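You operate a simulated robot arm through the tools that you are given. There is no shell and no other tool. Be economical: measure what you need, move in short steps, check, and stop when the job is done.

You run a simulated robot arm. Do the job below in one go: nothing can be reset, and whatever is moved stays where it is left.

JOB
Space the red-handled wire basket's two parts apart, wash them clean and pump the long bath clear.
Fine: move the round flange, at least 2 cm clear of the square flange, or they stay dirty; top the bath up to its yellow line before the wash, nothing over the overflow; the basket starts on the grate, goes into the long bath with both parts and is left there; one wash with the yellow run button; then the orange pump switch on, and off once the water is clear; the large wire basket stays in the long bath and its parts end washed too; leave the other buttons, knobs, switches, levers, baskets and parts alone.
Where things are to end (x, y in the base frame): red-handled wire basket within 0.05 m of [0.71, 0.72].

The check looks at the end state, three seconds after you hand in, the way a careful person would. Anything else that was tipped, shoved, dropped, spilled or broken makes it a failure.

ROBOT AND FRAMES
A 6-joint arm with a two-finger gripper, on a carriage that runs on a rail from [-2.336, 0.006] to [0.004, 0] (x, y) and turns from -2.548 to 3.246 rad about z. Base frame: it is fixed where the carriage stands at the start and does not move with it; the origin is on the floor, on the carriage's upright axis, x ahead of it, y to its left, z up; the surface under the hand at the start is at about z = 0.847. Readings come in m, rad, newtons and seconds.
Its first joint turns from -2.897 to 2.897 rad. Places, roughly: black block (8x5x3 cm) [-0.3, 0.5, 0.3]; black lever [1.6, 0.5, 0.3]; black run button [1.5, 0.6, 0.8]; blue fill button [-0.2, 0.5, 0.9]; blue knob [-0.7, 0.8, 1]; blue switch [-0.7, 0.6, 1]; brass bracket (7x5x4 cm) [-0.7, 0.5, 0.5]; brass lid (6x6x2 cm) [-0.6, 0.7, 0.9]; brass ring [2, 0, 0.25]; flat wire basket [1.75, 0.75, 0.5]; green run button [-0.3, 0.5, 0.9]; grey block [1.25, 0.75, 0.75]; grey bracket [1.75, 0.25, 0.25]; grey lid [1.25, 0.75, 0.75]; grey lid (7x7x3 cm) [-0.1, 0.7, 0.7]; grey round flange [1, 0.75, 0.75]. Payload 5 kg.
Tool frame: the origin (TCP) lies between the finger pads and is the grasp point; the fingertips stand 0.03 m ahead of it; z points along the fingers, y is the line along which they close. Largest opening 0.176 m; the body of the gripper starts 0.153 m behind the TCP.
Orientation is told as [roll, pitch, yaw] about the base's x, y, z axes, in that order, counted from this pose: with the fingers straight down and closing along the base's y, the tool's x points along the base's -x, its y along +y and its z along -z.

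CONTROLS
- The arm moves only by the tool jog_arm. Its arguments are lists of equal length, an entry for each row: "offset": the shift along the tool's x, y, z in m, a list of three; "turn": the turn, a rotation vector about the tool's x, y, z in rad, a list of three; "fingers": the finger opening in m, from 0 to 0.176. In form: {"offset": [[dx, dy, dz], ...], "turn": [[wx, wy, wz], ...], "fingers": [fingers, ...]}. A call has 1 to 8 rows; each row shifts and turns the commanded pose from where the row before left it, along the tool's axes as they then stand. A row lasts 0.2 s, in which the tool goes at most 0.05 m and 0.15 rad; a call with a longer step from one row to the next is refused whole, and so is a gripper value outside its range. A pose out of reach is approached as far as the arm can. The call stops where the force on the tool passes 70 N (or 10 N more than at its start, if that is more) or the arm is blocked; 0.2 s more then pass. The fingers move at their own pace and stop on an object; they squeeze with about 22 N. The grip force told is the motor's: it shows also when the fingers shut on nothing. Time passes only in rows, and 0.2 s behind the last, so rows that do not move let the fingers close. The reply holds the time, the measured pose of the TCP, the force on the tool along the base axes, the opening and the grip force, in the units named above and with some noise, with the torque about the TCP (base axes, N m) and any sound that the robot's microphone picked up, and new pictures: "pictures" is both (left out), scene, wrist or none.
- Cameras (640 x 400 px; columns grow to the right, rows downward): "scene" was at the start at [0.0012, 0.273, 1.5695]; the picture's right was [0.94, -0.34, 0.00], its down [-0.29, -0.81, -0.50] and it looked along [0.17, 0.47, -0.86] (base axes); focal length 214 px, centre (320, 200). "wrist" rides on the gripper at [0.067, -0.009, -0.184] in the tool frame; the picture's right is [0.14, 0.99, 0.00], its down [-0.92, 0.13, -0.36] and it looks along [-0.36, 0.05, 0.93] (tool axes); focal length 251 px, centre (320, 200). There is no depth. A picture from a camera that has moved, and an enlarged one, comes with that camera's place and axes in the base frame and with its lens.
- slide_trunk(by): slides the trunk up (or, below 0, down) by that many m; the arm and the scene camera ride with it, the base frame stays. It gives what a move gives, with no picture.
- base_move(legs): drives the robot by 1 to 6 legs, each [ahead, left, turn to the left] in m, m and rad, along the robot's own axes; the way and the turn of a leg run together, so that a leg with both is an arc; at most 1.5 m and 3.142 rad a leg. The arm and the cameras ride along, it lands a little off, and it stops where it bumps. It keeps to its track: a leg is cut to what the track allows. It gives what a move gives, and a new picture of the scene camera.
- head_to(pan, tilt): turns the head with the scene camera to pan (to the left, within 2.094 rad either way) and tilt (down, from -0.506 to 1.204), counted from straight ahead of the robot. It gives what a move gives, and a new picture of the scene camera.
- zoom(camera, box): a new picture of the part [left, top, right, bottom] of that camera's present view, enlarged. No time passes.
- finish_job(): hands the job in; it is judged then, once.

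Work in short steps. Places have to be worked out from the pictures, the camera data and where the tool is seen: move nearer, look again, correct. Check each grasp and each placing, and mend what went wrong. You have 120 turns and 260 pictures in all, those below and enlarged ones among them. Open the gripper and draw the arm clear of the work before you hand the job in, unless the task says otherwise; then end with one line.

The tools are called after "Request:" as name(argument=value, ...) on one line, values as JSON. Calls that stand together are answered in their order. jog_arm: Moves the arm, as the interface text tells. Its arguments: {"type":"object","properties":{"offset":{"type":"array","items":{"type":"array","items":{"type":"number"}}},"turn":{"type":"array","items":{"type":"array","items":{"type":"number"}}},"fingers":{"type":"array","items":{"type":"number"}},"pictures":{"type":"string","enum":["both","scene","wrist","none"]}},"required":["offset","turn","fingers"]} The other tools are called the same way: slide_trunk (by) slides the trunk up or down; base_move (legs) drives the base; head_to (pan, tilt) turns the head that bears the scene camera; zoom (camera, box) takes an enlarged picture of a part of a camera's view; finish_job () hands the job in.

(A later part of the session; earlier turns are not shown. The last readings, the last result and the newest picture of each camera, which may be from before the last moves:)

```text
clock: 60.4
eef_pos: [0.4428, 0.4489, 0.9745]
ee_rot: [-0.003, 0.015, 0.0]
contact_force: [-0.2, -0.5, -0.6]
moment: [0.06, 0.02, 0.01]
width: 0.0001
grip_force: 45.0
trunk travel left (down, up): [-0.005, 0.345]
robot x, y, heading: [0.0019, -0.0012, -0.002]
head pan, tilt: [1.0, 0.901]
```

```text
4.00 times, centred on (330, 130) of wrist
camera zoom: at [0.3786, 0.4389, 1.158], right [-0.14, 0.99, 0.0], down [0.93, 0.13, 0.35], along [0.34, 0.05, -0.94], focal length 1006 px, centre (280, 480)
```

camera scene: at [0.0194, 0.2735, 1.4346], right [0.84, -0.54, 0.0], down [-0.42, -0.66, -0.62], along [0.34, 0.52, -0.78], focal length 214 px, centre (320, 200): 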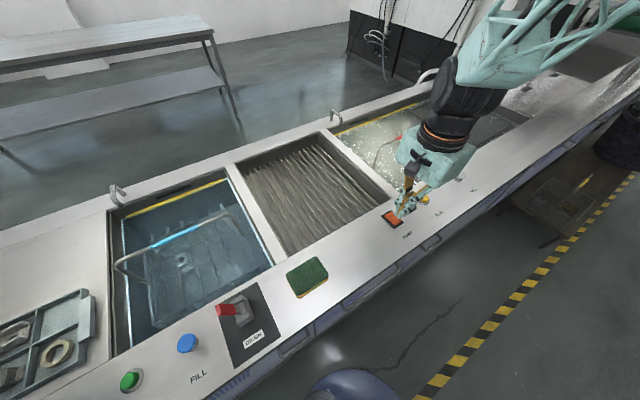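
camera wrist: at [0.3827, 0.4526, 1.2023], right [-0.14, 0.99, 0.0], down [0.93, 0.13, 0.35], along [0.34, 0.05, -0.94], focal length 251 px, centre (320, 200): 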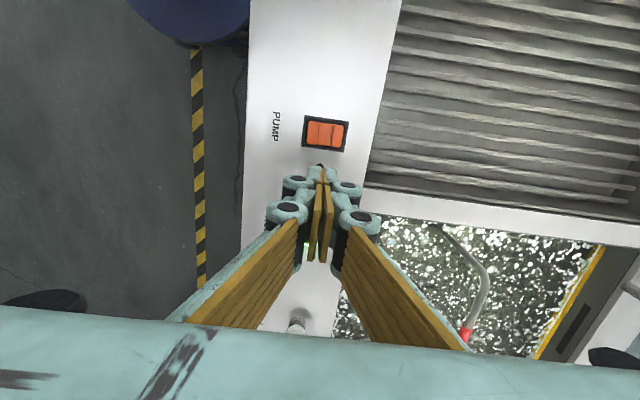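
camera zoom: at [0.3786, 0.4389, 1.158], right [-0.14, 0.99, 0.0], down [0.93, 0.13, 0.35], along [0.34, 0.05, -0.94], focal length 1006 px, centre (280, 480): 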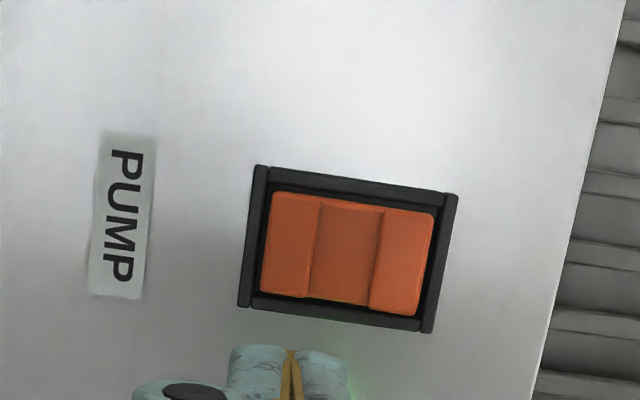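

The lamp is green, so the pump is on. I'll move above the rocker's far half (y≈0.481) and watch the water clear.

Request:
jog_arm(offset=[[0.03, 0.032, 0], [0, 0, 0.03], [0, 0, 0], [0, 0, 0], [0, 0, 0], [0, 0, 0]], turn=[[0, 0, 0], [0, 0, 0], [0, 0, 0], [0, 0, 0], [0, 0, 0], [0, 0, 0]], fingers=[0, 0, 0, 0, 0, 0], pictures="wrist")

Request:
zoom(camera="scene", box=[340, 70, 500, 200])

```text
clock: 61.8
eef_pos: [0.4121, 0.4789, 0.9456]
ee_rot: [0.0, 0.016, -0.001]
contact_force: [-0.5, 0.6, -0.6]
moment: [0.04, -0.03, 0.02]
width: 0.0002
grip_force: 44.7
trunk travel left (down, up): [-0.005, 0.345]
robot x, y, heading: [-0.0001, 0.0011, -0.003]
head pan, tilt: [1.0, 0.901]
camera wrist: at [0.3476, 0.4694, 1.1293], right [-0.14, 0.99, 0.0], down [0.93, 0.13, 0.35], along [0.34, 0.05, -0.94], focal length 251 px, centre (320, 200)
```

wrist: 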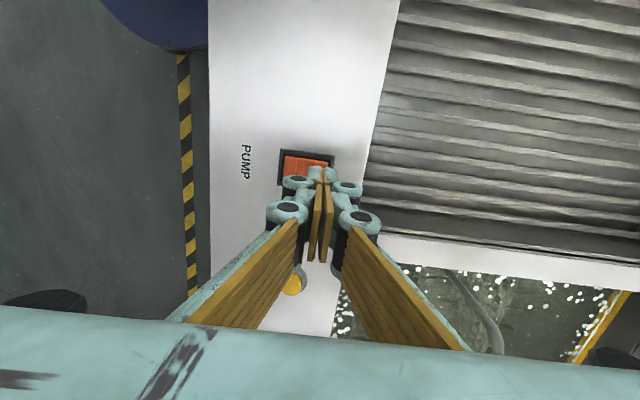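

```text
3.08 times, centred on (420, 135) of scene
camera zoom: at [0.0186, 0.2743, 1.435], right [0.85, -0.53, 0.0], down [-0.41, -0.66, -0.63], along [0.33, 0.53, -0.78], focal length 660 px, centre (12, 400)
```

zoom: 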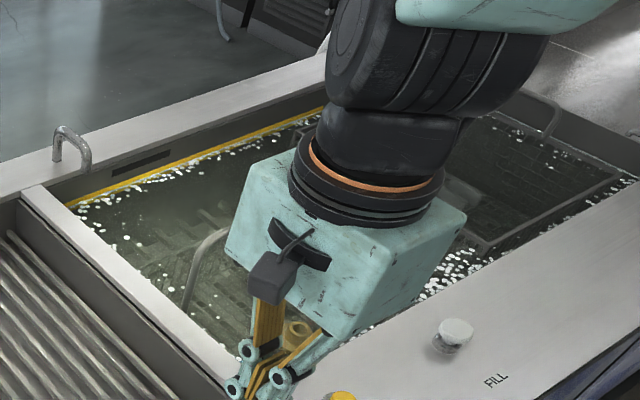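

The water is clearing. I'll wait a little longer and look again.

Request:
jog_arm(offset=[[0, 0, 0], [0, 0, 0], [0, 0, 0], [0, 0, 0], [0, 0, 0], [0, 0, 0], [0, 0, 0], [0, 0, 0]], turn=[[0, 0, 0], [0, 0, 0], [0, 0, 0], [0, 0, 0], [0, 0, 0], [0, 0, 0], [0, 0, 0], [0, 0, 0]], fingers=[0, 0, 0, 0, 0, 0, 0, 0], pictures="none")

Request:
zoom(camera="scene", box=[340, 70, 500, 200])

```text
clock: 63.6
eef_pos: [0.4125, 0.4794, 0.9458]
ee_rot: [-0.001, 0.017, 0.001]
contact_force: [0.6, 0.1, 0.4]
moment: [0.03, -0.02, 0.0]
width: 0.0004
grip_force: 45.3
trunk travel left (down, up): [-0.005, 0.345]
robot x, y, heading: [-0.0023, -0.0007, 0.002]
head pan, tilt: [1.0, 0.901]
```

```text
3.08 times, centred on (420, 135) of scene
camera zoom: at [0.0187, 0.2743, 1.4349], right [0.85, -0.53, 0.0], down [-0.41, -0.66, -0.62], along [0.33, 0.53, -0.78], focal length 660 px, centre (12, 400)
```

zoom: 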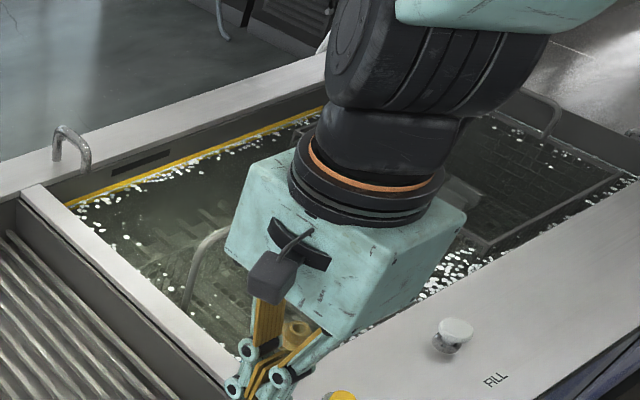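

Clearing is slow, so I'll wait two more spells and compare.

Request:
jog_arm(offset=[[0, 0, 0], [0, 0, 0], [0, 0, 0], [0, 0, 0], [0, 0, 0], [0, 0, 0], [0, 0, 0], [0, 0, 0]], turn=[[0, 0, 0], [0, 0, 0], [0, 0, 0], [0, 0, 0], [0, 0, 0], [0, 0, 0], [0, 0, 0], [0, 0, 0]], fingers=[0, 0, 0, 0, 0, 0, 0, 0], pictures="none")

Request:
jog_arm(offset=[[0, 0, 0], [0, 0, 0], [0, 0, 0], [0, 0, 0], [0, 0, 0], [0, 0, 0], [0, 0, 0], [0, 0, 0]], turn=[[0, 0, 0], [0, 0, 0], [0, 0, 0], [0, 0, 0], [0, 0, 0], [0, 0, 0], [0, 0, 0], [0, 0, 0]], fingers=[0, 0, 0, 0, 0, 0, 0, 0], pictures="none")

Request:
zoom(camera="scene", box=[340, 70, 500, 200])

```text
clock: 65.4
eef_pos: [0.4131, 0.4794, 0.945]
ee_rot: [-0.001, 0.017, 0.001]
contact_force: [0.4, -0.3, 0.5]
moment: [-0.01, 0.0, 0.01]
width: 0.0
grip_force: 44.7
trunk travel left (down, up): [-0.005, 0.345]
robot x, y, heading: [-0.0006, -0.002, 0.003]
head pan, tilt: [1.0, 0.901]
```

```text
clock: 67.2
eef_pos: [0.412, 0.4786, 0.9445]
ee_rot: [-0.003, 0.015, 0.001]
contact_force: [-0.2, 0.0, -1.0]
moment: [-0.01, 0.01, -0.02]
width: 0.0
grip_force: 44.6
trunk travel left (down, up): [-0.005, 0.345]
robot x, y, heading: [0.0005, -0.0016, 0.001]
head pan, tilt: [1.0, 0.901]
```

```text
3.08 times, centred on (420, 135) of scene
camera zoom: at [0.0187, 0.2742, 1.4348], right [0.85, -0.53, 0.0], down [-0.41, -0.66, -0.62], along [0.33, 0.53, -0.78], focal length 660 px, centre (12, 400)
```

zoom: 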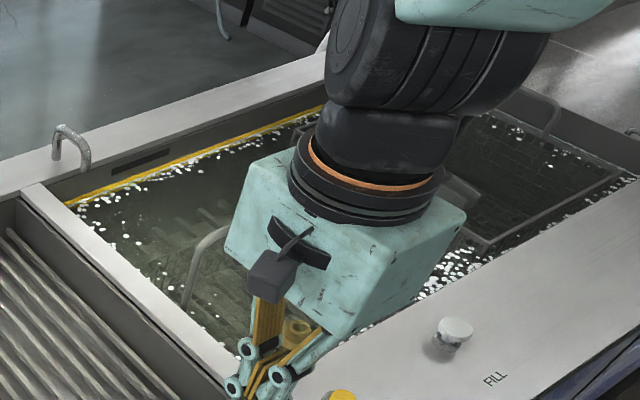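

It's clearing gradually. I'll wait several more spells.

Request:
jog_arm(offset=[[0, 0, 0], [0, 0, 0], [0, 0, 0], [0, 0, 0], [0, 0, 0], [0, 0, 0], [0, 0, 0], [0, 0, 0]], turn=[[0, 0, 0], [0, 0, 0], [0, 0, 0], [0, 0, 0], [0, 0, 0], [0, 0, 0], [0, 0, 0], [0, 0, 0]], fingers=[0, 0, 0, 0, 0, 0, 0, 0], pictures="none")

Request:
jog_arm(offset=[[0, 0, 0], [0, 0, 0], [0, 0, 0], [0, 0, 0], [0, 0, 0], [0, 0, 0], [0, 0, 0], [0, 0, 0]], turn=[[0, 0, 0], [0, 0, 0], [0, 0, 0], [0, 0, 0], [0, 0, 0], [0, 0, 0], [0, 0, 0], [0, 0, 0]], fingers=[0, 0, 0, 0, 0, 0, 0, 0], pictures="none")

Request:
jog_arm(offset=[[0, 0, 0], [0, 0, 0], [0, 0, 0], [0, 0, 0], [0, 0, 0], [0, 0, 0], [0, 0, 0], [0, 0, 0]], turn=[[0, 0, 0], [0, 0, 0], [0, 0, 0], [0, 0, 0], [0, 0, 0], [0, 0, 0], [0, 0, 0], [0, 0, 0]], fingers=[0, 0, 0, 0, 0, 0, 0, 0], pictures="none")

Request:
zoom(camera="scene", box=[340, 70, 500, 200])

```text
clock: 69.0
eef_pos: [0.4126, 0.4791, 0.9445]
ee_rot: [-0.002, 0.016, 0.001]
contact_force: [0.1, 0.5, -0.3]
moment: [-0.02, 0.0, -0.02]
width: 0.0002
grip_force: 44.8
trunk travel left (down, up): [-0.005, 0.345]
robot x, y, heading: [-0.0012, 0.0005, 0.0]
head pan, tilt: [1.0, 0.901]
```

```text
clock: 70.8
eef_pos: [0.4127, 0.4793, 0.9451]
ee_rot: [-0.001, 0.015, 0.0]
contact_force: [-0.1, -0.3, -0.3]
moment: [0.01, 0.0, 0.01]
width: 0.0
grip_force: 45.1
trunk travel left (down, up): [-0.005, 0.345]
robot x, y, heading: [0.0, -0.001, 0.003]
head pan, tilt: [1.0, 0.901]
```

```text
clock: 72.6
eef_pos: [0.4125, 0.4795, 0.9457]
ee_rot: [-0.001, 0.015, -0.001]
contact_force: [-0.7, -0.2, -0.1]
moment: [0.01, 0.02, 0.02]
width: 0.0
grip_force: 44.7
trunk travel left (down, up): [-0.005, 0.345]
robot x, y, heading: [-0.0019, -0.0013, 0.001]
head pan, tilt: [1.0, 0.901]
```

```text
3.08 times, centred on (420, 135) of scene
camera zoom: at [0.0187, 0.2742, 1.4348], right [0.85, -0.53, 0.0], down [-0.41, -0.66, -0.62], along [0.33, 0.53, -0.78], focal length 660 px, centre (12, 400)
```

zoom: 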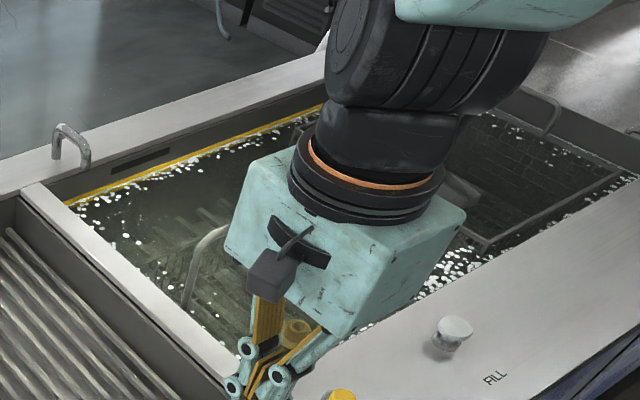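

There's slow progress, so I'll keep waiting and compare a fixed, unobstructed patch of the bath.

Request:
zoom(camera="scene", box=[350, 100, 420, 155])

Request:
jog_arm(offset=[[0, 0, 0], [0, 0, 0], [0, 0, 0], [0, 0, 0], [0, 0, 0], [0, 0, 0], [0, 0, 0], [0, 0, 0]], turn=[[0, 0, 0], [0, 0, 0], [0, 0, 0], [0, 0, 0], [0, 0, 0], [0, 0, 0], [0, 0, 0], [0, 0, 0]], fingers=[0, 0, 0, 0, 0, 0, 0, 0], pictures="none")

Request:
jog_arm(offset=[[0, 0, 0], [0, 0, 0], [0, 0, 0], [0, 0, 0], [0, 0, 0], [0, 0, 0], [0, 0, 0], [0, 0, 0]], turn=[[0, 0, 0], [0, 0, 0], [0, 0, 0], [0, 0, 0], [0, 0, 0], [0, 0, 0], [0, 0, 0], [0, 0, 0]], fingers=[0, 0, 0, 0, 0, 0, 0, 0], pictures="none")

Request:
jog_arm(offset=[[0, 0, 0], [0, 0, 0], [0, 0, 0], [0, 0, 0], [0, 0, 0], [0, 0, 0], [0, 0, 0], [0, 0, 0]], turn=[[0, 0, 0], [0, 0, 0], [0, 0, 0], [0, 0, 0], [0, 0, 0], [0, 0, 0], [0, 0, 0], [0, 0, 0]], fingers=[0, 0, 0, 0, 0, 0, 0, 0], pictures="none")

Request:
jog_arm(offset=[[0, 0, 0], [0, 0, 0], [0, 0, 0], [0, 0, 0], [0, 0, 0], [0, 0, 0], [0, 0, 0], [0, 0, 0]], turn=[[0, 0, 0], [0, 0, 0], [0, 0, 0], [0, 0, 0], [0, 0, 0], [0, 0, 0], [0, 0, 0], [0, 0, 0]], fingers=[0, 0, 0, 0, 0, 0, 0, 0], pictures="none")

Request:
zoom(camera="scene", box=[350, 100, 420, 155])

```text
7.27 times, centred on (385, 128) of scene
camera zoom: at [0.0187, 0.2742, 1.4348], right [0.85, -0.53, 0.0], down [-0.41, -0.66, -0.62], along [0.33, 0.53, -0.78], focal length 1560 px, centre (-153, 727)
```

zoom: 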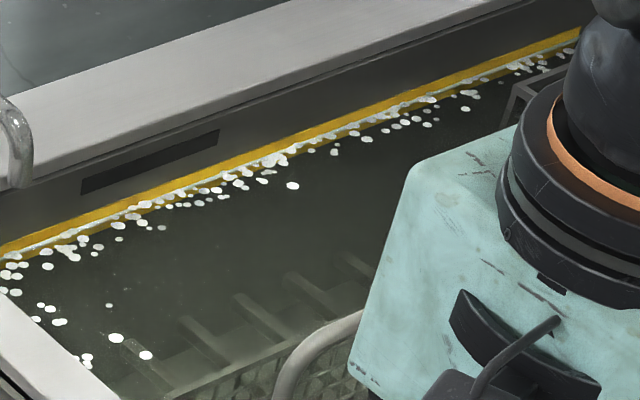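

```text
clock: 74.4
eef_pos: [0.4122, 0.4791, 0.9455]
ee_rot: [-0.002, 0.015, -0.001]
contact_force: [-0.7, -0.3, -0.2]
moment: [0.0, 0.04, 0.04]
width: 0.0
grip_force: 44.5
trunk travel left (down, up): [-0.005, 0.345]
robot x, y, heading: [0.0015, -0.0017, 0.003]
head pan, tilt: [1.0, 0.901]
```

```text
clock: 76.2
eef_pos: [0.4149, 0.4793, 0.9446]
ee_rot: [-0.002, 0.016, -0.002]
contact_force: [0.7, 0.2, -0.3]
moment: [-0.01, -0.02, 0.03]
width: 0.0
grip_force: 44.5
trunk travel left (down, up): [-0.005, 0.345]
robot x, y, heading: [0.0001, 0.0005, 0.0]
head pan, tilt: [1.0, 0.901]
```

```text
clock: 78.0
eef_pos: [0.4115, 0.4796, 0.9449]
ee_rot: [-0.002, 0.016, 0.001]
contact_force: [0.3, -0.6, 0.6]
moment: [0.01, 0.01, -0.03]
width: 0.0
grip_force: 44.7
trunk travel left (down, up): [-0.005, 0.345]
robot x, y, heading: [0.0005, 0.0018, 0.002]
head pan, tilt: [1.0, 0.901]
```

```text
clock: 79.8
eef_pos: [0.412, 0.4794, 0.9452]
ee_rot: [-0.002, 0.016, 0.0]
contact_force: [-0.5, 0.0, -0.3]
moment: [-0.03, -0.01, 0.0]
width: 0.0
grip_force: 45.0
trunk travel left (down, up): [-0.005, 0.345]
robot x, y, heading: [-0.0001, 0.0024, -0.002]
head pan, tilt: [1.0, 0.901]
```

```text
7.27 times, centred on (385, 128) of scene
camera zoom: at [0.0187, 0.2742, 1.4347], right [0.85, -0.53, 0.0], down [-0.41, -0.66, -0.62], along [0.33, 0.53, -0.78], focal length 1560 px, centre (-153, 727)
```

zoom: 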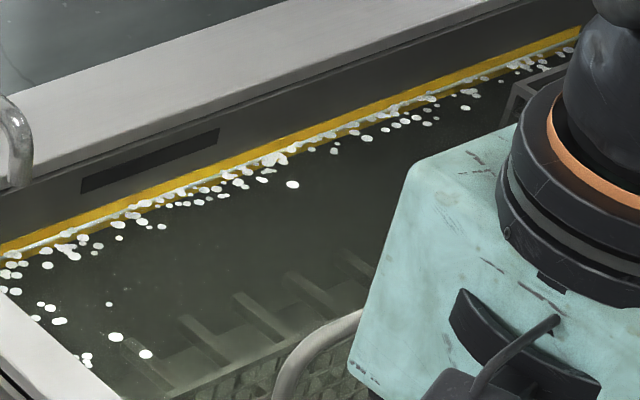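

Barely any change in 7 s. I'll raise the hand out of view to check the lamp and the whole bath.

Request:
jog_arm(offset=[[0, 0, -0.04], [0.04, 0, -0.04], [0.04, 0, 0], [0.04, 0, 0], [0.04, 0, 0], [0, 0, 0]], turn=[[0, 0, 0], [0, 0, 0], [0, 0, 0], [0, 0, 0], [0, 0, 0], [0, 0, 0]], fingers=[0, 0, 0, 0, 0, 0], pictures="both")

Request:
zoom(camera="scene", box=[340, 70, 540, 230])

```text
refused: row 2 steps farther than a row can; nothing moved
```

```text
2.50 times, centred on (440, 150) of scene
camera zoom: at [0.0187, 0.2742, 1.4347], right [0.85, -0.53, 0.0], down [-0.41, -0.66, -0.62], along [0.33, 0.53, -0.78], focal length 536 px, centre (20, 325)
```

zoom: 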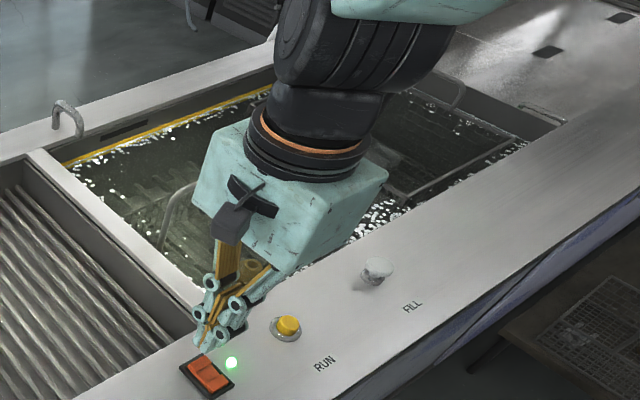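

The lamp is still on. I'll raise the hand and look down into the bath with the wrist camera.

Request:
jog_arm(offset=[[0, 0, -0.045], [0, 0, -0.045], [0, 0, -0.045], [0, 0, -0.045], [-0.04, 0.02, 0], [-0.04, 0.02, 0], [-0.04, 0.02, 0], [0, 0, 0]], turn=[[0, 0, 0], [0, 0, 0], [0, 0, 0], [0, 0, 0], [0, 0, 0], [0, 0, 0], [0, 0, 0], [0, 0, 0]], fingers=[0, 0, 0, 0, 0, 0, 0, 0], pictures="both")

```text
clock: 81.6
eef_pos: [0.5341, 0.5389, 1.1221]
ee_rot: [-0.001, 0.015, 0.001]
contact_force: [1.0, 0.6, -0.7]
moment: [-0.13, 0.17, 0.02]
width: 0.0
grip_force: 44.9
trunk travel left (down, up): [-0.005, 0.345]
robot x, y, heading: [0.0015, 0.0009, 0.0]
head pan, tilt: [1.0, 0.901]
camera scene: at [0.02, 0.274, 1.4345], right [0.84, -0.54, 0.0], down [-0.42, -0.66, -0.62], along [0.34, 0.52, -0.78], focal length 214 px, centre (320, 200)
camera wrist: at [0.4697, 0.5297, 1.3069], right [-0.14, 0.99, 0.0], down [0.93, 0.13, 0.35], along [0.34, 0.05, -0.94], focal length 251 px, centre (320, 200)
```

scene: 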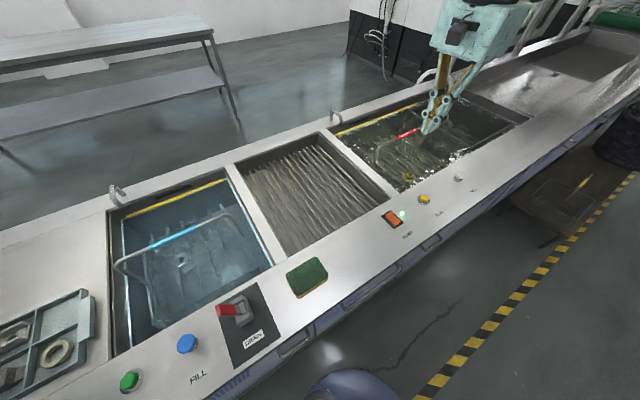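
wrist: 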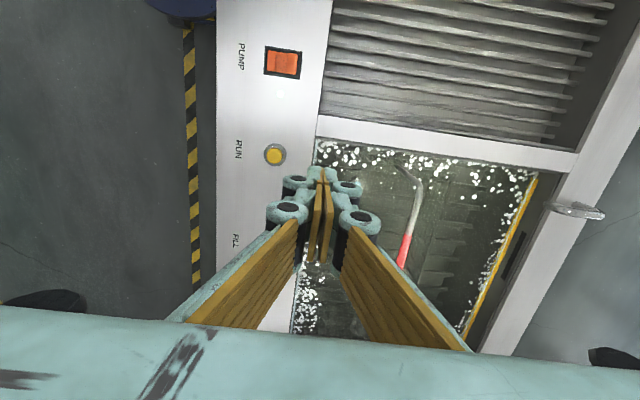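

I'll zoom into the bath for clarity and part cleanliness.

Request:
zoom(camera="scene", box=[340, 80, 500, 200])

Request:
zoom(camera="scene", box=[370, 140, 440, 195])

```text
3.33 times, centred on (420, 140) of scene
camera zoom: at [0.02, 0.274, 1.4345], right [0.84, -0.54, 0.0], down [-0.42, -0.66, -0.62], along [0.34, 0.52, -0.78], focal length 715 px, centre (-13, 400)
```

zoom: 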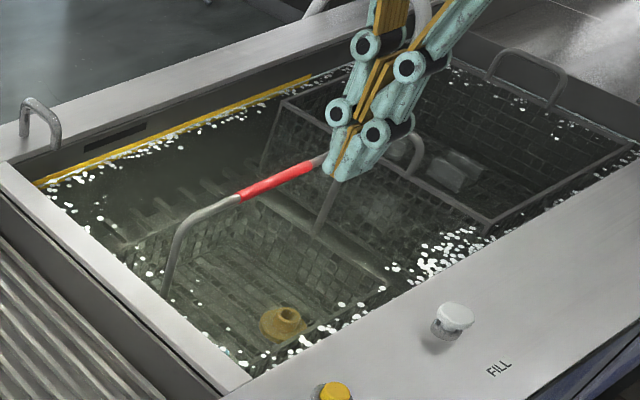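

```text
7.27 times, centred on (405, 168) of scene
camera zoom: at [0.02, 0.274, 1.4345], right [0.84, -0.54, 0.0], down [-0.42, -0.66, -0.62], along [0.34, 0.52, -0.78], focal length 1560 px, centre (-298, 436)
```

zoom: 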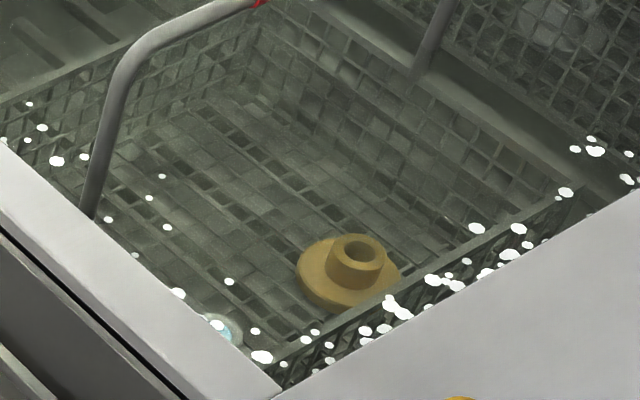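

The brass flange is clean with no specks left, and the water is still slightly green. I'll wait about 9 s more from this vantage and compare.

Request:
jog_arm(offset=[[0, 0, 0], [0, 0, 0], [0, 0, 0], [0, 0, 0], [0, 0, 0], [0, 0, 0], [0, 0, 0], [0, 0, 0]], turn=[[0, 0, 0], [0, 0, 0], [0, 0, 0], [0, 0, 0], [0, 0, 0], [0, 0, 0], [0, 0, 0], [0, 0, 0]], fingers=[0, 0, 0, 0, 0, 0, 0, 0], pictures="none")

Request:
jog_arm(offset=[[0, 0, 0], [0, 0, 0], [0, 0, 0], [0, 0, 0], [0, 0, 0], [0, 0, 0], [0, 0, 0], [0, 0, 0]], turn=[[0, 0, 0], [0, 0, 0], [0, 0, 0], [0, 0, 0], [0, 0, 0], [0, 0, 0], [0, 0, 0], [0, 0, 0]], fingers=[0, 0, 0, 0, 0, 0, 0, 0], pictures="none")

Request:
jog_arm(offset=[[0, 0, 0], [0, 0, 0], [0, 0, 0], [0, 0, 0], [0, 0, 0], [0, 0, 0], [0, 0, 0], [0, 0, 0]], turn=[[0, 0, 0], [0, 0, 0], [0, 0, 0], [0, 0, 0], [0, 0, 0], [0, 0, 0], [0, 0, 0], [0, 0, 0]], fingers=[0, 0, 0, 0, 0, 0, 0, 0], pictures="none")

Request:
jog_arm(offset=[[0, 0, 0], [0, 0, 0], [0, 0, 0], [0, 0, 0], [0, 0, 0], [0, 0, 0], [0, 0, 0], [0, 0, 0]], turn=[[0, 0, 0], [0, 0, 0], [0, 0, 0], [0, 0, 0], [0, 0, 0], [0, 0, 0], [0, 0, 0], [0, 0, 0]], fingers=[0, 0, 0, 0, 0, 0, 0, 0], pictures="none")

Request:
jog_arm(offset=[[0, 0, 0], [0, 0, 0], [0, 0, 0], [0, 0, 0], [0, 0, 0], [0, 0, 0], [0, 0, 0], [0, 0, 0]], turn=[[0, 0, 0], [0, 0, 0], [0, 0, 0], [0, 0, 0], [0, 0, 0], [0, 0, 0], [0, 0, 0], [0, 0, 0]], fingers=[0, 0, 0, 0, 0, 0, 0, 0], pictures="none")

Request:
zoom(camera="scene", box=[340, 80, 500, 200])

```text
clock: 83.4
eef_pos: [0.5334, 0.5385, 1.1231]
ee_rot: [-0.001, 0.015, -0.001]
contact_force: [0.3, 0.4, 0.6]
moment: [-0.01, -0.04, -0.01]
width: 0.0
grip_force: 44.7
trunk travel left (down, up): [-0.005, 0.345]
robot x, y, heading: [0.0015, -0.0016, 0.0]
head pan, tilt: [1.0, 0.901]
```

```text
clock: 85.2
eef_pos: [0.5333, 0.5387, 1.1223]
ee_rot: [-0.002, 0.015, -0.001]
contact_force: [0.1, -0.5, 0.2]
moment: [-0.02, -0.02, -0.01]
width: 0.0003
grip_force: 44.8
trunk travel left (down, up): [-0.005, 0.345]
robot x, y, heading: [-0.001, -0.0008, -0.003]
head pan, tilt: [1.0, 0.901]
```

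```text
clock: 87.0
eef_pos: [0.5339, 0.5389, 1.1227]
ee_rot: [0.001, 0.017, 0.001]
contact_force: [-0.8, -0.3, 0.7]
moment: [0.04, 0.01, 0.01]
width: 0.0001
grip_force: 44.7
trunk travel left (down, up): [-0.005, 0.345]
robot x, y, heading: [0.0002, 0.0023, 0.0]
head pan, tilt: [1.0, 0.901]
```

```text
clock: 88.8
eef_pos: [0.5345, 0.5381, 1.1228]
ee_rot: [-0.002, 0.015, 0.001]
contact_force: [0.2, 0.1, -0.5]
moment: [-0.01, -0.02, -0.02]
width: 0.0001
grip_force: 45.0
trunk travel left (down, up): [-0.005, 0.345]
robot x, y, heading: [-0.0007, 0.0007, -0.001]
head pan, tilt: [1.0, 0.901]
```

```text
clock: 90.6
eef_pos: [0.5341, 0.5382, 1.1224]
ee_rot: [-0.002, 0.018, 0.0]
contact_force: [-0.1, 0.7, -0.6]
moment: [-0.03, 0.0, 0.02]
width: 0.0001
grip_force: 45.2
trunk travel left (down, up): [-0.005, 0.345]
robot x, y, heading: [0.0012, 0.0017, -0.002]
head pan, tilt: [1.0, 0.901]
```

```text
3.33 times, centred on (420, 140) of scene
camera zoom: at [0.0195, 0.2735, 1.4346], right [0.84, -0.54, 0.0], down [-0.42, -0.66, -0.62], along [0.34, 0.52, -0.78], focal length 715 px, centre (-13, 400)
```

zoom: 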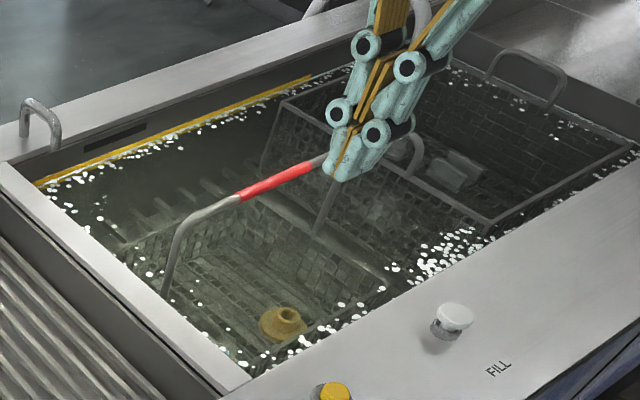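

It's slightly clearer again. I'll wait another 11 s or so.

Request:
jog_arm(offset=[[0, 0, 0], [0, 0, 0], [0, 0, 0], [0, 0, 0], [0, 0, 0], [0, 0, 0], [0, 0, 0], [0, 0, 0]], turn=[[0, 0, 0], [0, 0, 0], [0, 0, 0], [0, 0, 0], [0, 0, 0], [0, 0, 0], [0, 0, 0], [0, 0, 0]], fingers=[0, 0, 0, 0, 0, 0, 0, 0], pictures="none")

Request:
jog_arm(offset=[[0, 0, 0], [0, 0, 0], [0, 0, 0], [0, 0, 0], [0, 0, 0], [0, 0, 0], [0, 0, 0], [0, 0, 0]], turn=[[0, 0, 0], [0, 0, 0], [0, 0, 0], [0, 0, 0], [0, 0, 0], [0, 0, 0], [0, 0, 0], [0, 0, 0]], fingers=[0, 0, 0, 0, 0, 0, 0, 0], pictures="none")

Request:
jog_arm(offset=[[0, 0, 0], [0, 0, 0], [0, 0, 0], [0, 0, 0], [0, 0, 0], [0, 0, 0], [0, 0, 0], [0, 0, 0]], turn=[[0, 0, 0], [0, 0, 0], [0, 0, 0], [0, 0, 0], [0, 0, 0], [0, 0, 0], [0, 0, 0], [0, 0, 0]], fingers=[0, 0, 0, 0, 0, 0, 0, 0], pictures="none")

Request:
jog_arm(offset=[[0, 0, 0], [0, 0, 0], [0, 0, 0], [0, 0, 0], [0, 0, 0], [0, 0, 0], [0, 0, 0], [0, 0, 0]], turn=[[0, 0, 0], [0, 0, 0], [0, 0, 0], [0, 0, 0], [0, 0, 0], [0, 0, 0], [0, 0, 0], [0, 0, 0]], fingers=[0, 0, 0, 0, 0, 0, 0, 0], pictures="none")

Request:
jog_arm(offset=[[0, 0, 0], [0, 0, 0], [0, 0, 0], [0, 0, 0], [0, 0, 0], [0, 0, 0], [0, 0, 0], [0, 0, 0]], turn=[[0, 0, 0], [0, 0, 0], [0, 0, 0], [0, 0, 0], [0, 0, 0], [0, 0, 0], [0, 0, 0], [0, 0, 0]], fingers=[0, 0, 0, 0, 0, 0, 0, 0], pictures="none")

Request:
jog_arm(offset=[[0, 0, 0], [0, 0, 0], [0, 0, 0], [0, 0, 0], [0, 0, 0], [0, 0, 0], [0, 0, 0], [0, 0, 0]], turn=[[0, 0, 0], [0, 0, 0], [0, 0, 0], [0, 0, 0], [0, 0, 0], [0, 0, 0], [0, 0, 0], [0, 0, 0]], fingers=[0, 0, 0, 0, 0, 0, 0, 0], pictures="wrist")

Request:
zoom(camera="scene", box=[340, 80, 500, 200])

```text
clock: 92.4
eef_pos: [0.533, 0.5387, 1.1235]
ee_rot: [-0.002, 0.015, 0.001]
contact_force: [-1.0, 0.3, 0.4]
moment: [0.0, 0.0, 0.03]
width: 0.0
grip_force: 45.0
trunk travel left (down, up): [-0.005, 0.345]
robot x, y, heading: [0.0025, -0.0004, -0.001]
head pan, tilt: [1.0, 0.901]
```

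```text
clock: 94.2
eef_pos: [0.5341, 0.5386, 1.1235]
ee_rot: [-0.002, 0.016, 0.0]
contact_force: [0.2, 0.2, -0.3]
moment: [-0.01, -0.01, 0.02]
width: 0.0
grip_force: 45.5
trunk travel left (down, up): [-0.005, 0.345]
robot x, y, heading: [-0.001, 0.0024, -0.0]
head pan, tilt: [1.0, 0.901]
```

```text
clock: 96.0
eef_pos: [0.5339, 0.5382, 1.1242]
ee_rot: [-0.002, 0.017, 0.0]
contact_force: [-0.4, 0.0, -0.1]
moment: [-0.03, 0.02, -0.02]
width: 0.0
grip_force: 45.5
trunk travel left (down, up): [-0.005, 0.345]
robot x, y, heading: [-0.0012, 0.0003, 0.003]
head pan, tilt: [1.0, 0.901]
```

```text
clock: 97.8
eef_pos: [0.5336, 0.5372, 1.1243]
ee_rot: [-0.001, 0.016, 0.001]
contact_force: [0.4, 0.2, -0.1]
moment: [0.04, 0.0, 0.02]
width: 0.0
grip_force: 44.5
trunk travel left (down, up): [-0.005, 0.345]
robot x, y, heading: [0.0005, 0.0006, -0.0]
head pan, tilt: [1.0, 0.901]
```

```text
clock: 99.6
eef_pos: [0.5336, 0.5386, 1.1227]
ee_rot: [-0.002, 0.016, 0.0]
contact_force: [-0.5, 0.2, -0.3]
moment: [-0.02, 0.0, 0.0]
width: 0.0
grip_force: 45.0
trunk travel left (down, up): [-0.005, 0.345]
robot x, y, heading: [-0.0026, 0.0046, -0.001]
head pan, tilt: [1.0, 0.901]
```

```text
clock: 101.4
eef_pos: [0.5337, 0.5386, 1.1229]
ee_rot: [-0.002, 0.016, 0.0]
contact_force: [-0.3, -0.4, -0.1]
moment: [0.01, -0.02, 0.01]
width: 0.0
grip_force: 45.2
trunk travel left (down, up): [-0.005, 0.345]
robot x, y, heading: [-0.002, -0.0019, 0.005]
head pan, tilt: [1.0, 0.901]
camera wrist: at [0.4691, 0.5288, 1.3074], right [-0.14, 0.99, 0.0], down [0.93, 0.13, 0.35], along [0.34, 0.05, -0.94], focal length 251 px, centre (320, 200)
```

wrist: 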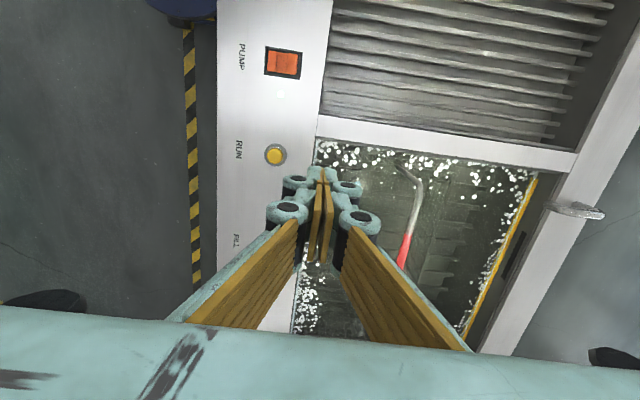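

```text
3.33 times, centred on (420, 140) of scene
camera zoom: at [0.0195, 0.2735, 1.4346], right [0.84, -0.54, 0.0], down [-0.42, -0.66, -0.62], along [0.34, 0.52, -0.78], focal length 715 px, centre (-13, 400)
```

zoom: 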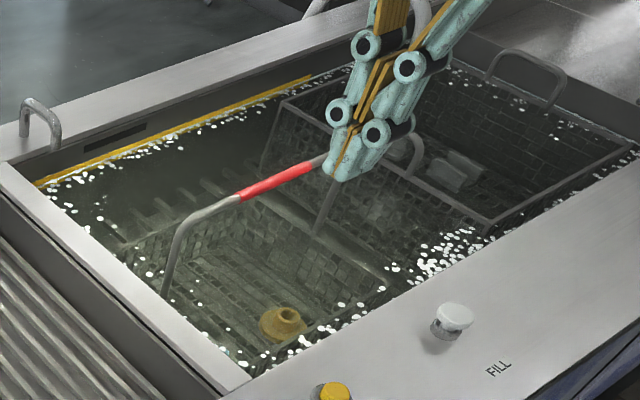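

Changes are small now. I'll take a tight reference zoom, wait about 14 s more, and compare.

Request:
zoom(camera="scene", box=[360, 110, 430, 165])

Request:
jog_arm(offset=[[0, 0, 0], [0, 0, 0], [0, 0, 0], [0, 0, 0], [0, 0, 0], [0, 0, 0], [0, 0, 0], [0, 0, 0]], turn=[[0, 0, 0], [0, 0, 0], [0, 0, 0], [0, 0, 0], [0, 0, 0], [0, 0, 0], [0, 0, 0], [0, 0, 0]], fingers=[0, 0, 0, 0, 0, 0, 0, 0], pictures="none")

Request:
jog_arm(offset=[[0, 0, 0], [0, 0, 0], [0, 0, 0], [0, 0, 0], [0, 0, 0], [0, 0, 0], [0, 0, 0], [0, 0, 0]], turn=[[0, 0, 0], [0, 0, 0], [0, 0, 0], [0, 0, 0], [0, 0, 0], [0, 0, 0], [0, 0, 0], [0, 0, 0]], fingers=[0, 0, 0, 0, 0, 0, 0, 0], pictures="none")

Request:
jog_arm(offset=[[0, 0, 0], [0, 0, 0], [0, 0, 0], [0, 0, 0], [0, 0, 0], [0, 0, 0], [0, 0, 0], [0, 0, 0]], turn=[[0, 0, 0], [0, 0, 0], [0, 0, 0], [0, 0, 0], [0, 0, 0], [0, 0, 0], [0, 0, 0], [0, 0, 0]], fingers=[0, 0, 0, 0, 0, 0, 0, 0], pictures="none")

Request:
jog_arm(offset=[[0, 0, 0], [0, 0, 0], [0, 0, 0], [0, 0, 0], [0, 0, 0], [0, 0, 0], [0, 0, 0], [0, 0, 0]], turn=[[0, 0, 0], [0, 0, 0], [0, 0, 0], [0, 0, 0], [0, 0, 0], [0, 0, 0], [0, 0, 0], [0, 0, 0]], fingers=[0, 0, 0, 0, 0, 0, 0, 0], pictures="none")

Request:
jog_arm(offset=[[0, 0, 0], [0, 0, 0], [0, 0, 0], [0, 0, 0], [0, 0, 0], [0, 0, 0], [0, 0, 0], [0, 0, 0]], turn=[[0, 0, 0], [0, 0, 0], [0, 0, 0], [0, 0, 0], [0, 0, 0], [0, 0, 0], [0, 0, 0], [0, 0, 0]], fingers=[0, 0, 0, 0, 0, 0, 0, 0], pictures="none")

Request:
jog_arm(offset=[[0, 0, 0], [0, 0, 0], [0, 0, 0], [0, 0, 0], [0, 0, 0], [0, 0, 0], [0, 0, 0], [0, 0, 0]], turn=[[0, 0, 0], [0, 0, 0], [0, 0, 0], [0, 0, 0], [0, 0, 0], [0, 0, 0], [0, 0, 0], [0, 0, 0]], fingers=[0, 0, 0, 0, 0, 0, 0, 0], pictures="none")

Request:
jog_arm(offset=[[0, 0, 0], [0, 0, 0], [0, 0, 0], [0, 0, 0], [0, 0, 0], [0, 0, 0], [0, 0, 0], [0, 0, 0]], turn=[[0, 0, 0], [0, 0, 0], [0, 0, 0], [0, 0, 0], [0, 0, 0], [0, 0, 0], [0, 0, 0], [0, 0, 0]], fingers=[0, 0, 0, 0, 0, 0, 0, 0], pictures="none")

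Request:
jog_arm(offset=[[0, 0, 0], [0, 0, 0], [0, 0, 0], [0, 0, 0], [0, 0, 0], [0, 0, 0], [0, 0, 0], [0, 0, 0]], turn=[[0, 0, 0], [0, 0, 0], [0, 0, 0], [0, 0, 0], [0, 0, 0], [0, 0, 0], [0, 0, 0], [0, 0, 0]], fingers=[0, 0, 0, 0, 0, 0, 0, 0], pictures="none")

Request:
zoom(camera="scene", box=[360, 110, 430, 165])

Request:
zoom(camera="scene", box=[340, 80, 500, 200])

```text
7.27 times, centred on (395, 138) of scene
camera zoom: at [0.0195, 0.2735, 1.4346], right [0.84, -0.54, 0.0], down [-0.42, -0.66, -0.62], along [0.34, 0.52, -0.78], focal length 1560 px, centre (-226, 654)
```

zoom: 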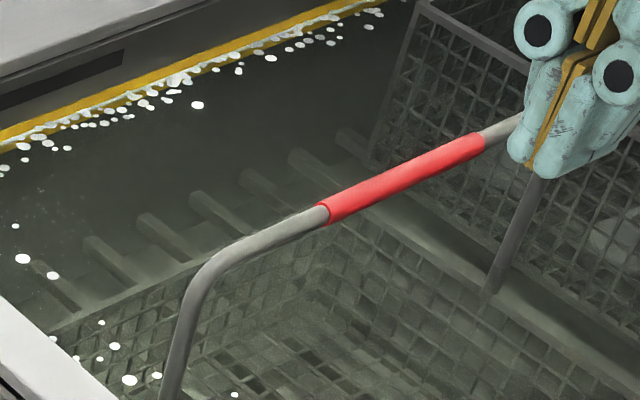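

```text
clock: 103.2
eef_pos: [0.534, 0.5385, 1.1224]
ee_rot: [-0.001, 0.015, 0.0]
contact_force: [-0.1, 0.0, 0.0]
moment: [0.01, -0.01, -0.03]
width: 0.0
grip_force: 44.9
trunk travel left (down, up): [-0.005, 0.345]
robot x, y, heading: [0.0014, 0.0007, -0.0]
head pan, tilt: [1.0, 0.901]
```

```text
clock: 105.0
eef_pos: [0.5339, 0.5385, 1.123]
ee_rot: [-0.001, 0.015, 0.0]
contact_force: [0.2, 0.8, -0.9]
moment: [0.01, -0.02, 0.0]
width: 0.0
grip_force: 45.4
trunk travel left (down, up): [-0.005, 0.345]
robot x, y, heading: [-0.0036, 0.0006, -0.004]
head pan, tilt: [1.0, 0.901]
```

```text
clock: 106.8
eef_pos: [0.5331, 0.5375, 1.1244]
ee_rot: [-0.002, 0.016, 0.0]
contact_force: [-0.6, 0.3, 0.2]
moment: [0.02, 0.04, 0.02]
width: 0.0
grip_force: 44.5
trunk travel left (down, up): [-0.005, 0.345]
robot x, y, heading: [-0.002, -0.0016, -0.001]
head pan, tilt: [1.0, 0.901]
```

```text
clock: 108.6
eef_pos: [0.5329, 0.5384, 1.1235]
ee_rot: [-0.002, 0.014, 0.0]
contact_force: [-0.3, 0.0, -0.3]
moment: [0.01, -0.04, -0.01]
width: 0.0
grip_force: 45.6
trunk travel left (down, up): [-0.005, 0.345]
robot x, y, heading: [0.0014, -0.0003, -0.001]
head pan, tilt: [1.0, 0.901]
```

```text
clock: 110.4
eef_pos: [0.5341, 0.5392, 1.1241]
ee_rot: [-0.002, 0.015, 0.0]
contact_force: [-0.2, 0.1, 0.1]
moment: [0.03, -0.01, -0.01]
width: 0.0001
grip_force: 45.1
trunk travel left (down, up): [-0.005, 0.345]
robot x, y, heading: [-0.001, 0.0023, 0.001]
head pan, tilt: [1.0, 0.901]
```

```text
clock: 112.2
eef_pos: [0.5334, 0.539, 1.1228]
ee_rot: [-0.003, 0.017, 0.001]
contact_force: [0.3, 0.1, 0.6]
moment: [-0.01, 0.0, -0.02]
width: 0.0
grip_force: 45.2
trunk travel left (down, up): [-0.005, 0.345]
robot x, y, heading: [-0.0012, -0.003, -0.002]
head pan, tilt: [1.0, 0.901]
```

```text
clock: 114.0
eef_pos: [0.5332, 0.5387, 1.1242]
ee_rot: [-0.002, 0.015, -0.001]
contact_force: [0.0, 0.4, -0.2]
moment: [0.0, -0.01, 0.0]
width: 0.0
grip_force: 45.1
trunk travel left (down, up): [-0.005, 0.345]
robot x, y, heading: [-0.0003, -0.0, -0.0]
head pan, tilt: [1.0, 0.901]
```

```text
clock: 115.8
eef_pos: [0.5336, 0.5391, 1.1239]
ee_rot: [-0.002, 0.016, 0.0]
contact_force: [0.3, -0.4, 0.3]
moment: [0.0, 0.01, -0.01]
width: 0.0
grip_force: 44.8
trunk travel left (down, up): [-0.005, 0.345]
robot x, y, heading: [-0.0029, 0.0013, -0.002]
head pan, tilt: [1.0, 0.901]
```

```text
7.27 times, centred on (395, 138) of scene
camera zoom: at [0.0195, 0.2735, 1.4346], right [0.84, -0.54, 0.0], down [-0.42, -0.66, -0.62], along [0.34, 0.52, -0.78], focal length 1560 px, centre (-226, 654)
```

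zoom: 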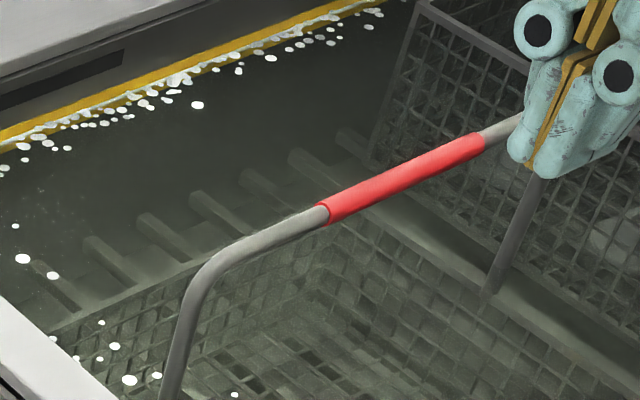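

```text
3.33 times, centred on (420, 140) of scene
camera zoom: at [0.0195, 0.2735, 1.4346], right [0.84, -0.54, 0.0], down [-0.42, -0.66, -0.62], along [0.34, 0.52, -0.78], focal length 715 px, centre (-13, 400)
```

zoom: 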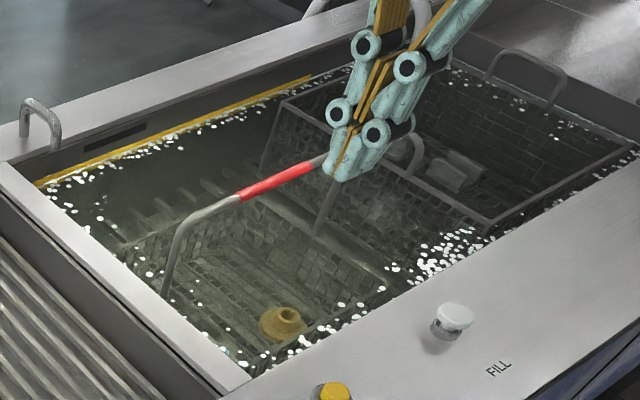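

The two views, 14 s apart, are the same, so the water has finished clearing. I'll return above the rocker's far half to switch the pump off.

Request:
jog_arm(offset=[[0.04, -0.019, 0], [0.04, -0.019, 0], [0.0415, -0.019, 0], [0, 0, 0.045], [0, 0, 0.045], [0, 0, 0.045], [0, 0, 0.045], [0, 0, 0]], turn=[[0, 0, 0], [0, 0, 0], [0, 0, 0], [0, 0, 0], [0, 0, 0], [0, 0, 0], [0, 0, 0], [0, 0, 0]], fingers=[0, 0, 0, 0, 0, 0, 0, 0], pictures="none")

Request:
zoom(camera="wrist", box=[260, 120, 380, 210])

Request:
zoom(camera="scene", box=[370, 190, 440, 240])

```text
clock: 117.6
eef_pos: [0.4121, 0.4848, 0.9446]
ee_rot: [-0.002, 0.016, 0.002]
contact_force: [-0.3, 0.7, -0.5]
moment: [-0.11, 0.0, 0.02]
width: 0.0
grip_force: 44.7
trunk travel left (down, up): [-0.005, 0.345]
robot x, y, heading: [-0.0032, 0.001, 0.003]
head pan, tilt: [1.0, 0.901]
```

```text
4.44 times, centred on (320, 165) of wrist
camera zoom: at [0.3471, 0.4747, 1.1284], right [-0.14, 0.99, 0.0], down [0.93, 0.13, 0.35], along [0.34, 0.05, -0.94], focal length 1118 px, centre (320, 356)
```

zoom: 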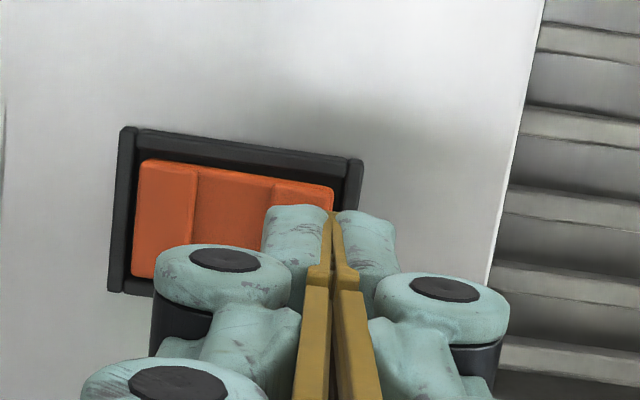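

```text
8.00 times, centred on (405, 215) of scene
camera zoom: at [0.0177, 0.2762, 1.4355], right [0.86, -0.51, 0.0], down [-0.4, -0.67, -0.63], along [0.32, 0.54, -0.78], focal length 1716 px, centre (-360, 80)
```

zoom: 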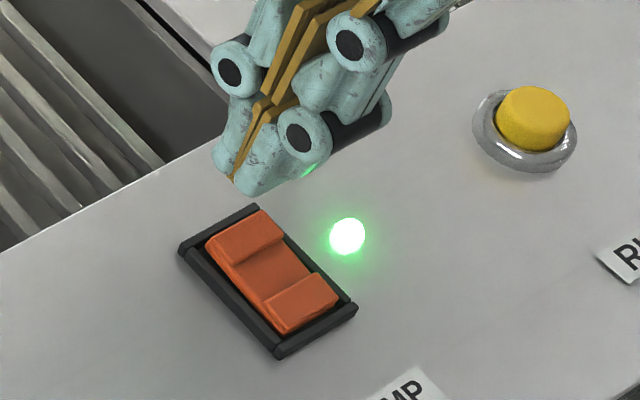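

The tips are near the rocker's outer edge, so I'll shift 6 mm in −y and press the far half.

Request:
jog_arm(offset=[[0, -0.006, 0.02], [0, 0, 0.01], [0, 0, 0.005], [0, 0, 0.004], [0, 0, 0.004], [0, 0, 0.002], [0, 0, 0]], turn=[[0, 0, 0], [0, 0, 0], [0, 0, 0], [0, 0, 0], [0, 0, 0], [0, 0, 0], [0, 0, 0]], fingers=[0, 0, 0, 0, 0, 0, 0], pictures="none")

Request:
zoom(camera="scene", box=[370, 190, 440, 240])

```text
clock: 119.2
eef_pos: [0.4123, 0.4776, 0.9002]
ee_rot: [-0.002, 0.015, 0.001]
contact_force: [-0.5, 0.5, -0.1]
moment: [0.03, 0.0, -0.01]
width: 0.0
grip_force: 45.0
trunk travel left (down, up): [-0.005, 0.345]
robot x, y, heading: [-0.0015, 0.0025, 0.002]
head pan, tilt: [1.0, 0.901]
```

```text
8.00 times, centred on (405, 215) of scene
camera zoom: at [0.0195, 0.2735, 1.4346], right [0.84, -0.54, 0.0], down [-0.42, -0.66, -0.62], along [0.34, 0.52, -0.78], focal length 1716 px, centre (-360, 80)
```

zoom: 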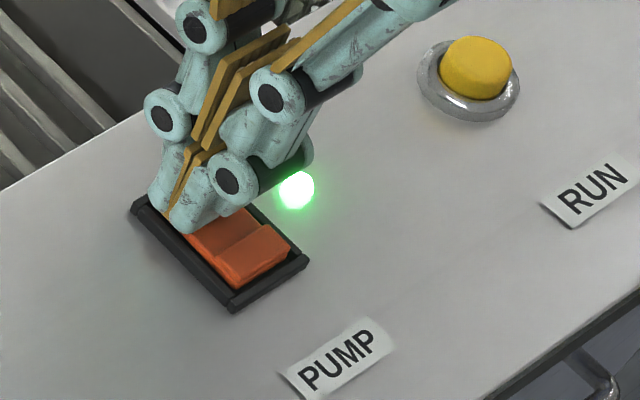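

No contact yet, so I'll continue down in 2 mm rows.

Request:
jog_arm(offset=[[0, 0, 0.002], [0, 0, 0.002], [0, 0, 0.002], [0, 0, 0.001], [0, 0, 0]], turn=[[0, 0, 0], [0, 0, 0], [0, 0, 0], [0, 0, 0], [0, 0, 0]], fingers=[0, 0, 0, 0, 0], pictures="none")

Request:
zoom(camera="scene", box=[370, 190, 440, 240])

```text
clock: 120.2
eef_pos: [0.4116, 0.4778, 0.898]
ee_rot: [0.003, 0.009, 0.0]
contact_force: [-7.8, -11.7, 40.8]
moment: [-0.55, -0.14, -0.12]
width: 0.0
grip_force: 44.5
trunk travel left (down, up): [-0.005, 0.345]
robot x, y, heading: [-0.0016, -0.0013, -0.009]
head pan, tilt: [1.0, 0.901]
stopped in row 4: the force on the tool passed its limit at 73 N (the readings are from after the stop); the commanded pose is now the measured one
```

```text
8.00 times, centred on (405, 215) of scene
camera zoom: at [0.0184, 0.2719, 1.4349], right [0.84, -0.54, 0.0], down [-0.42, -0.66, -0.62], along [0.34, 0.52, -0.78], focal length 1716 px, centre (-360, 80)
```

zoom: 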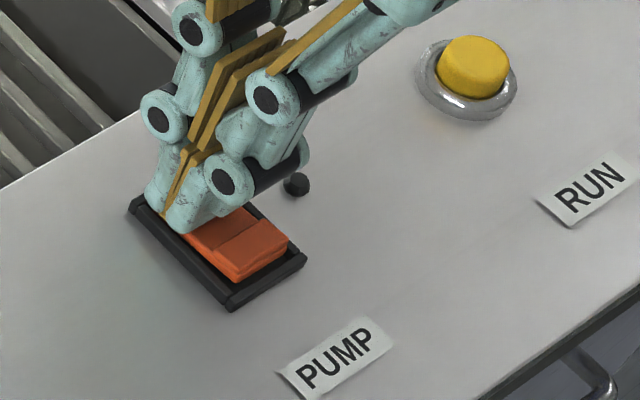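

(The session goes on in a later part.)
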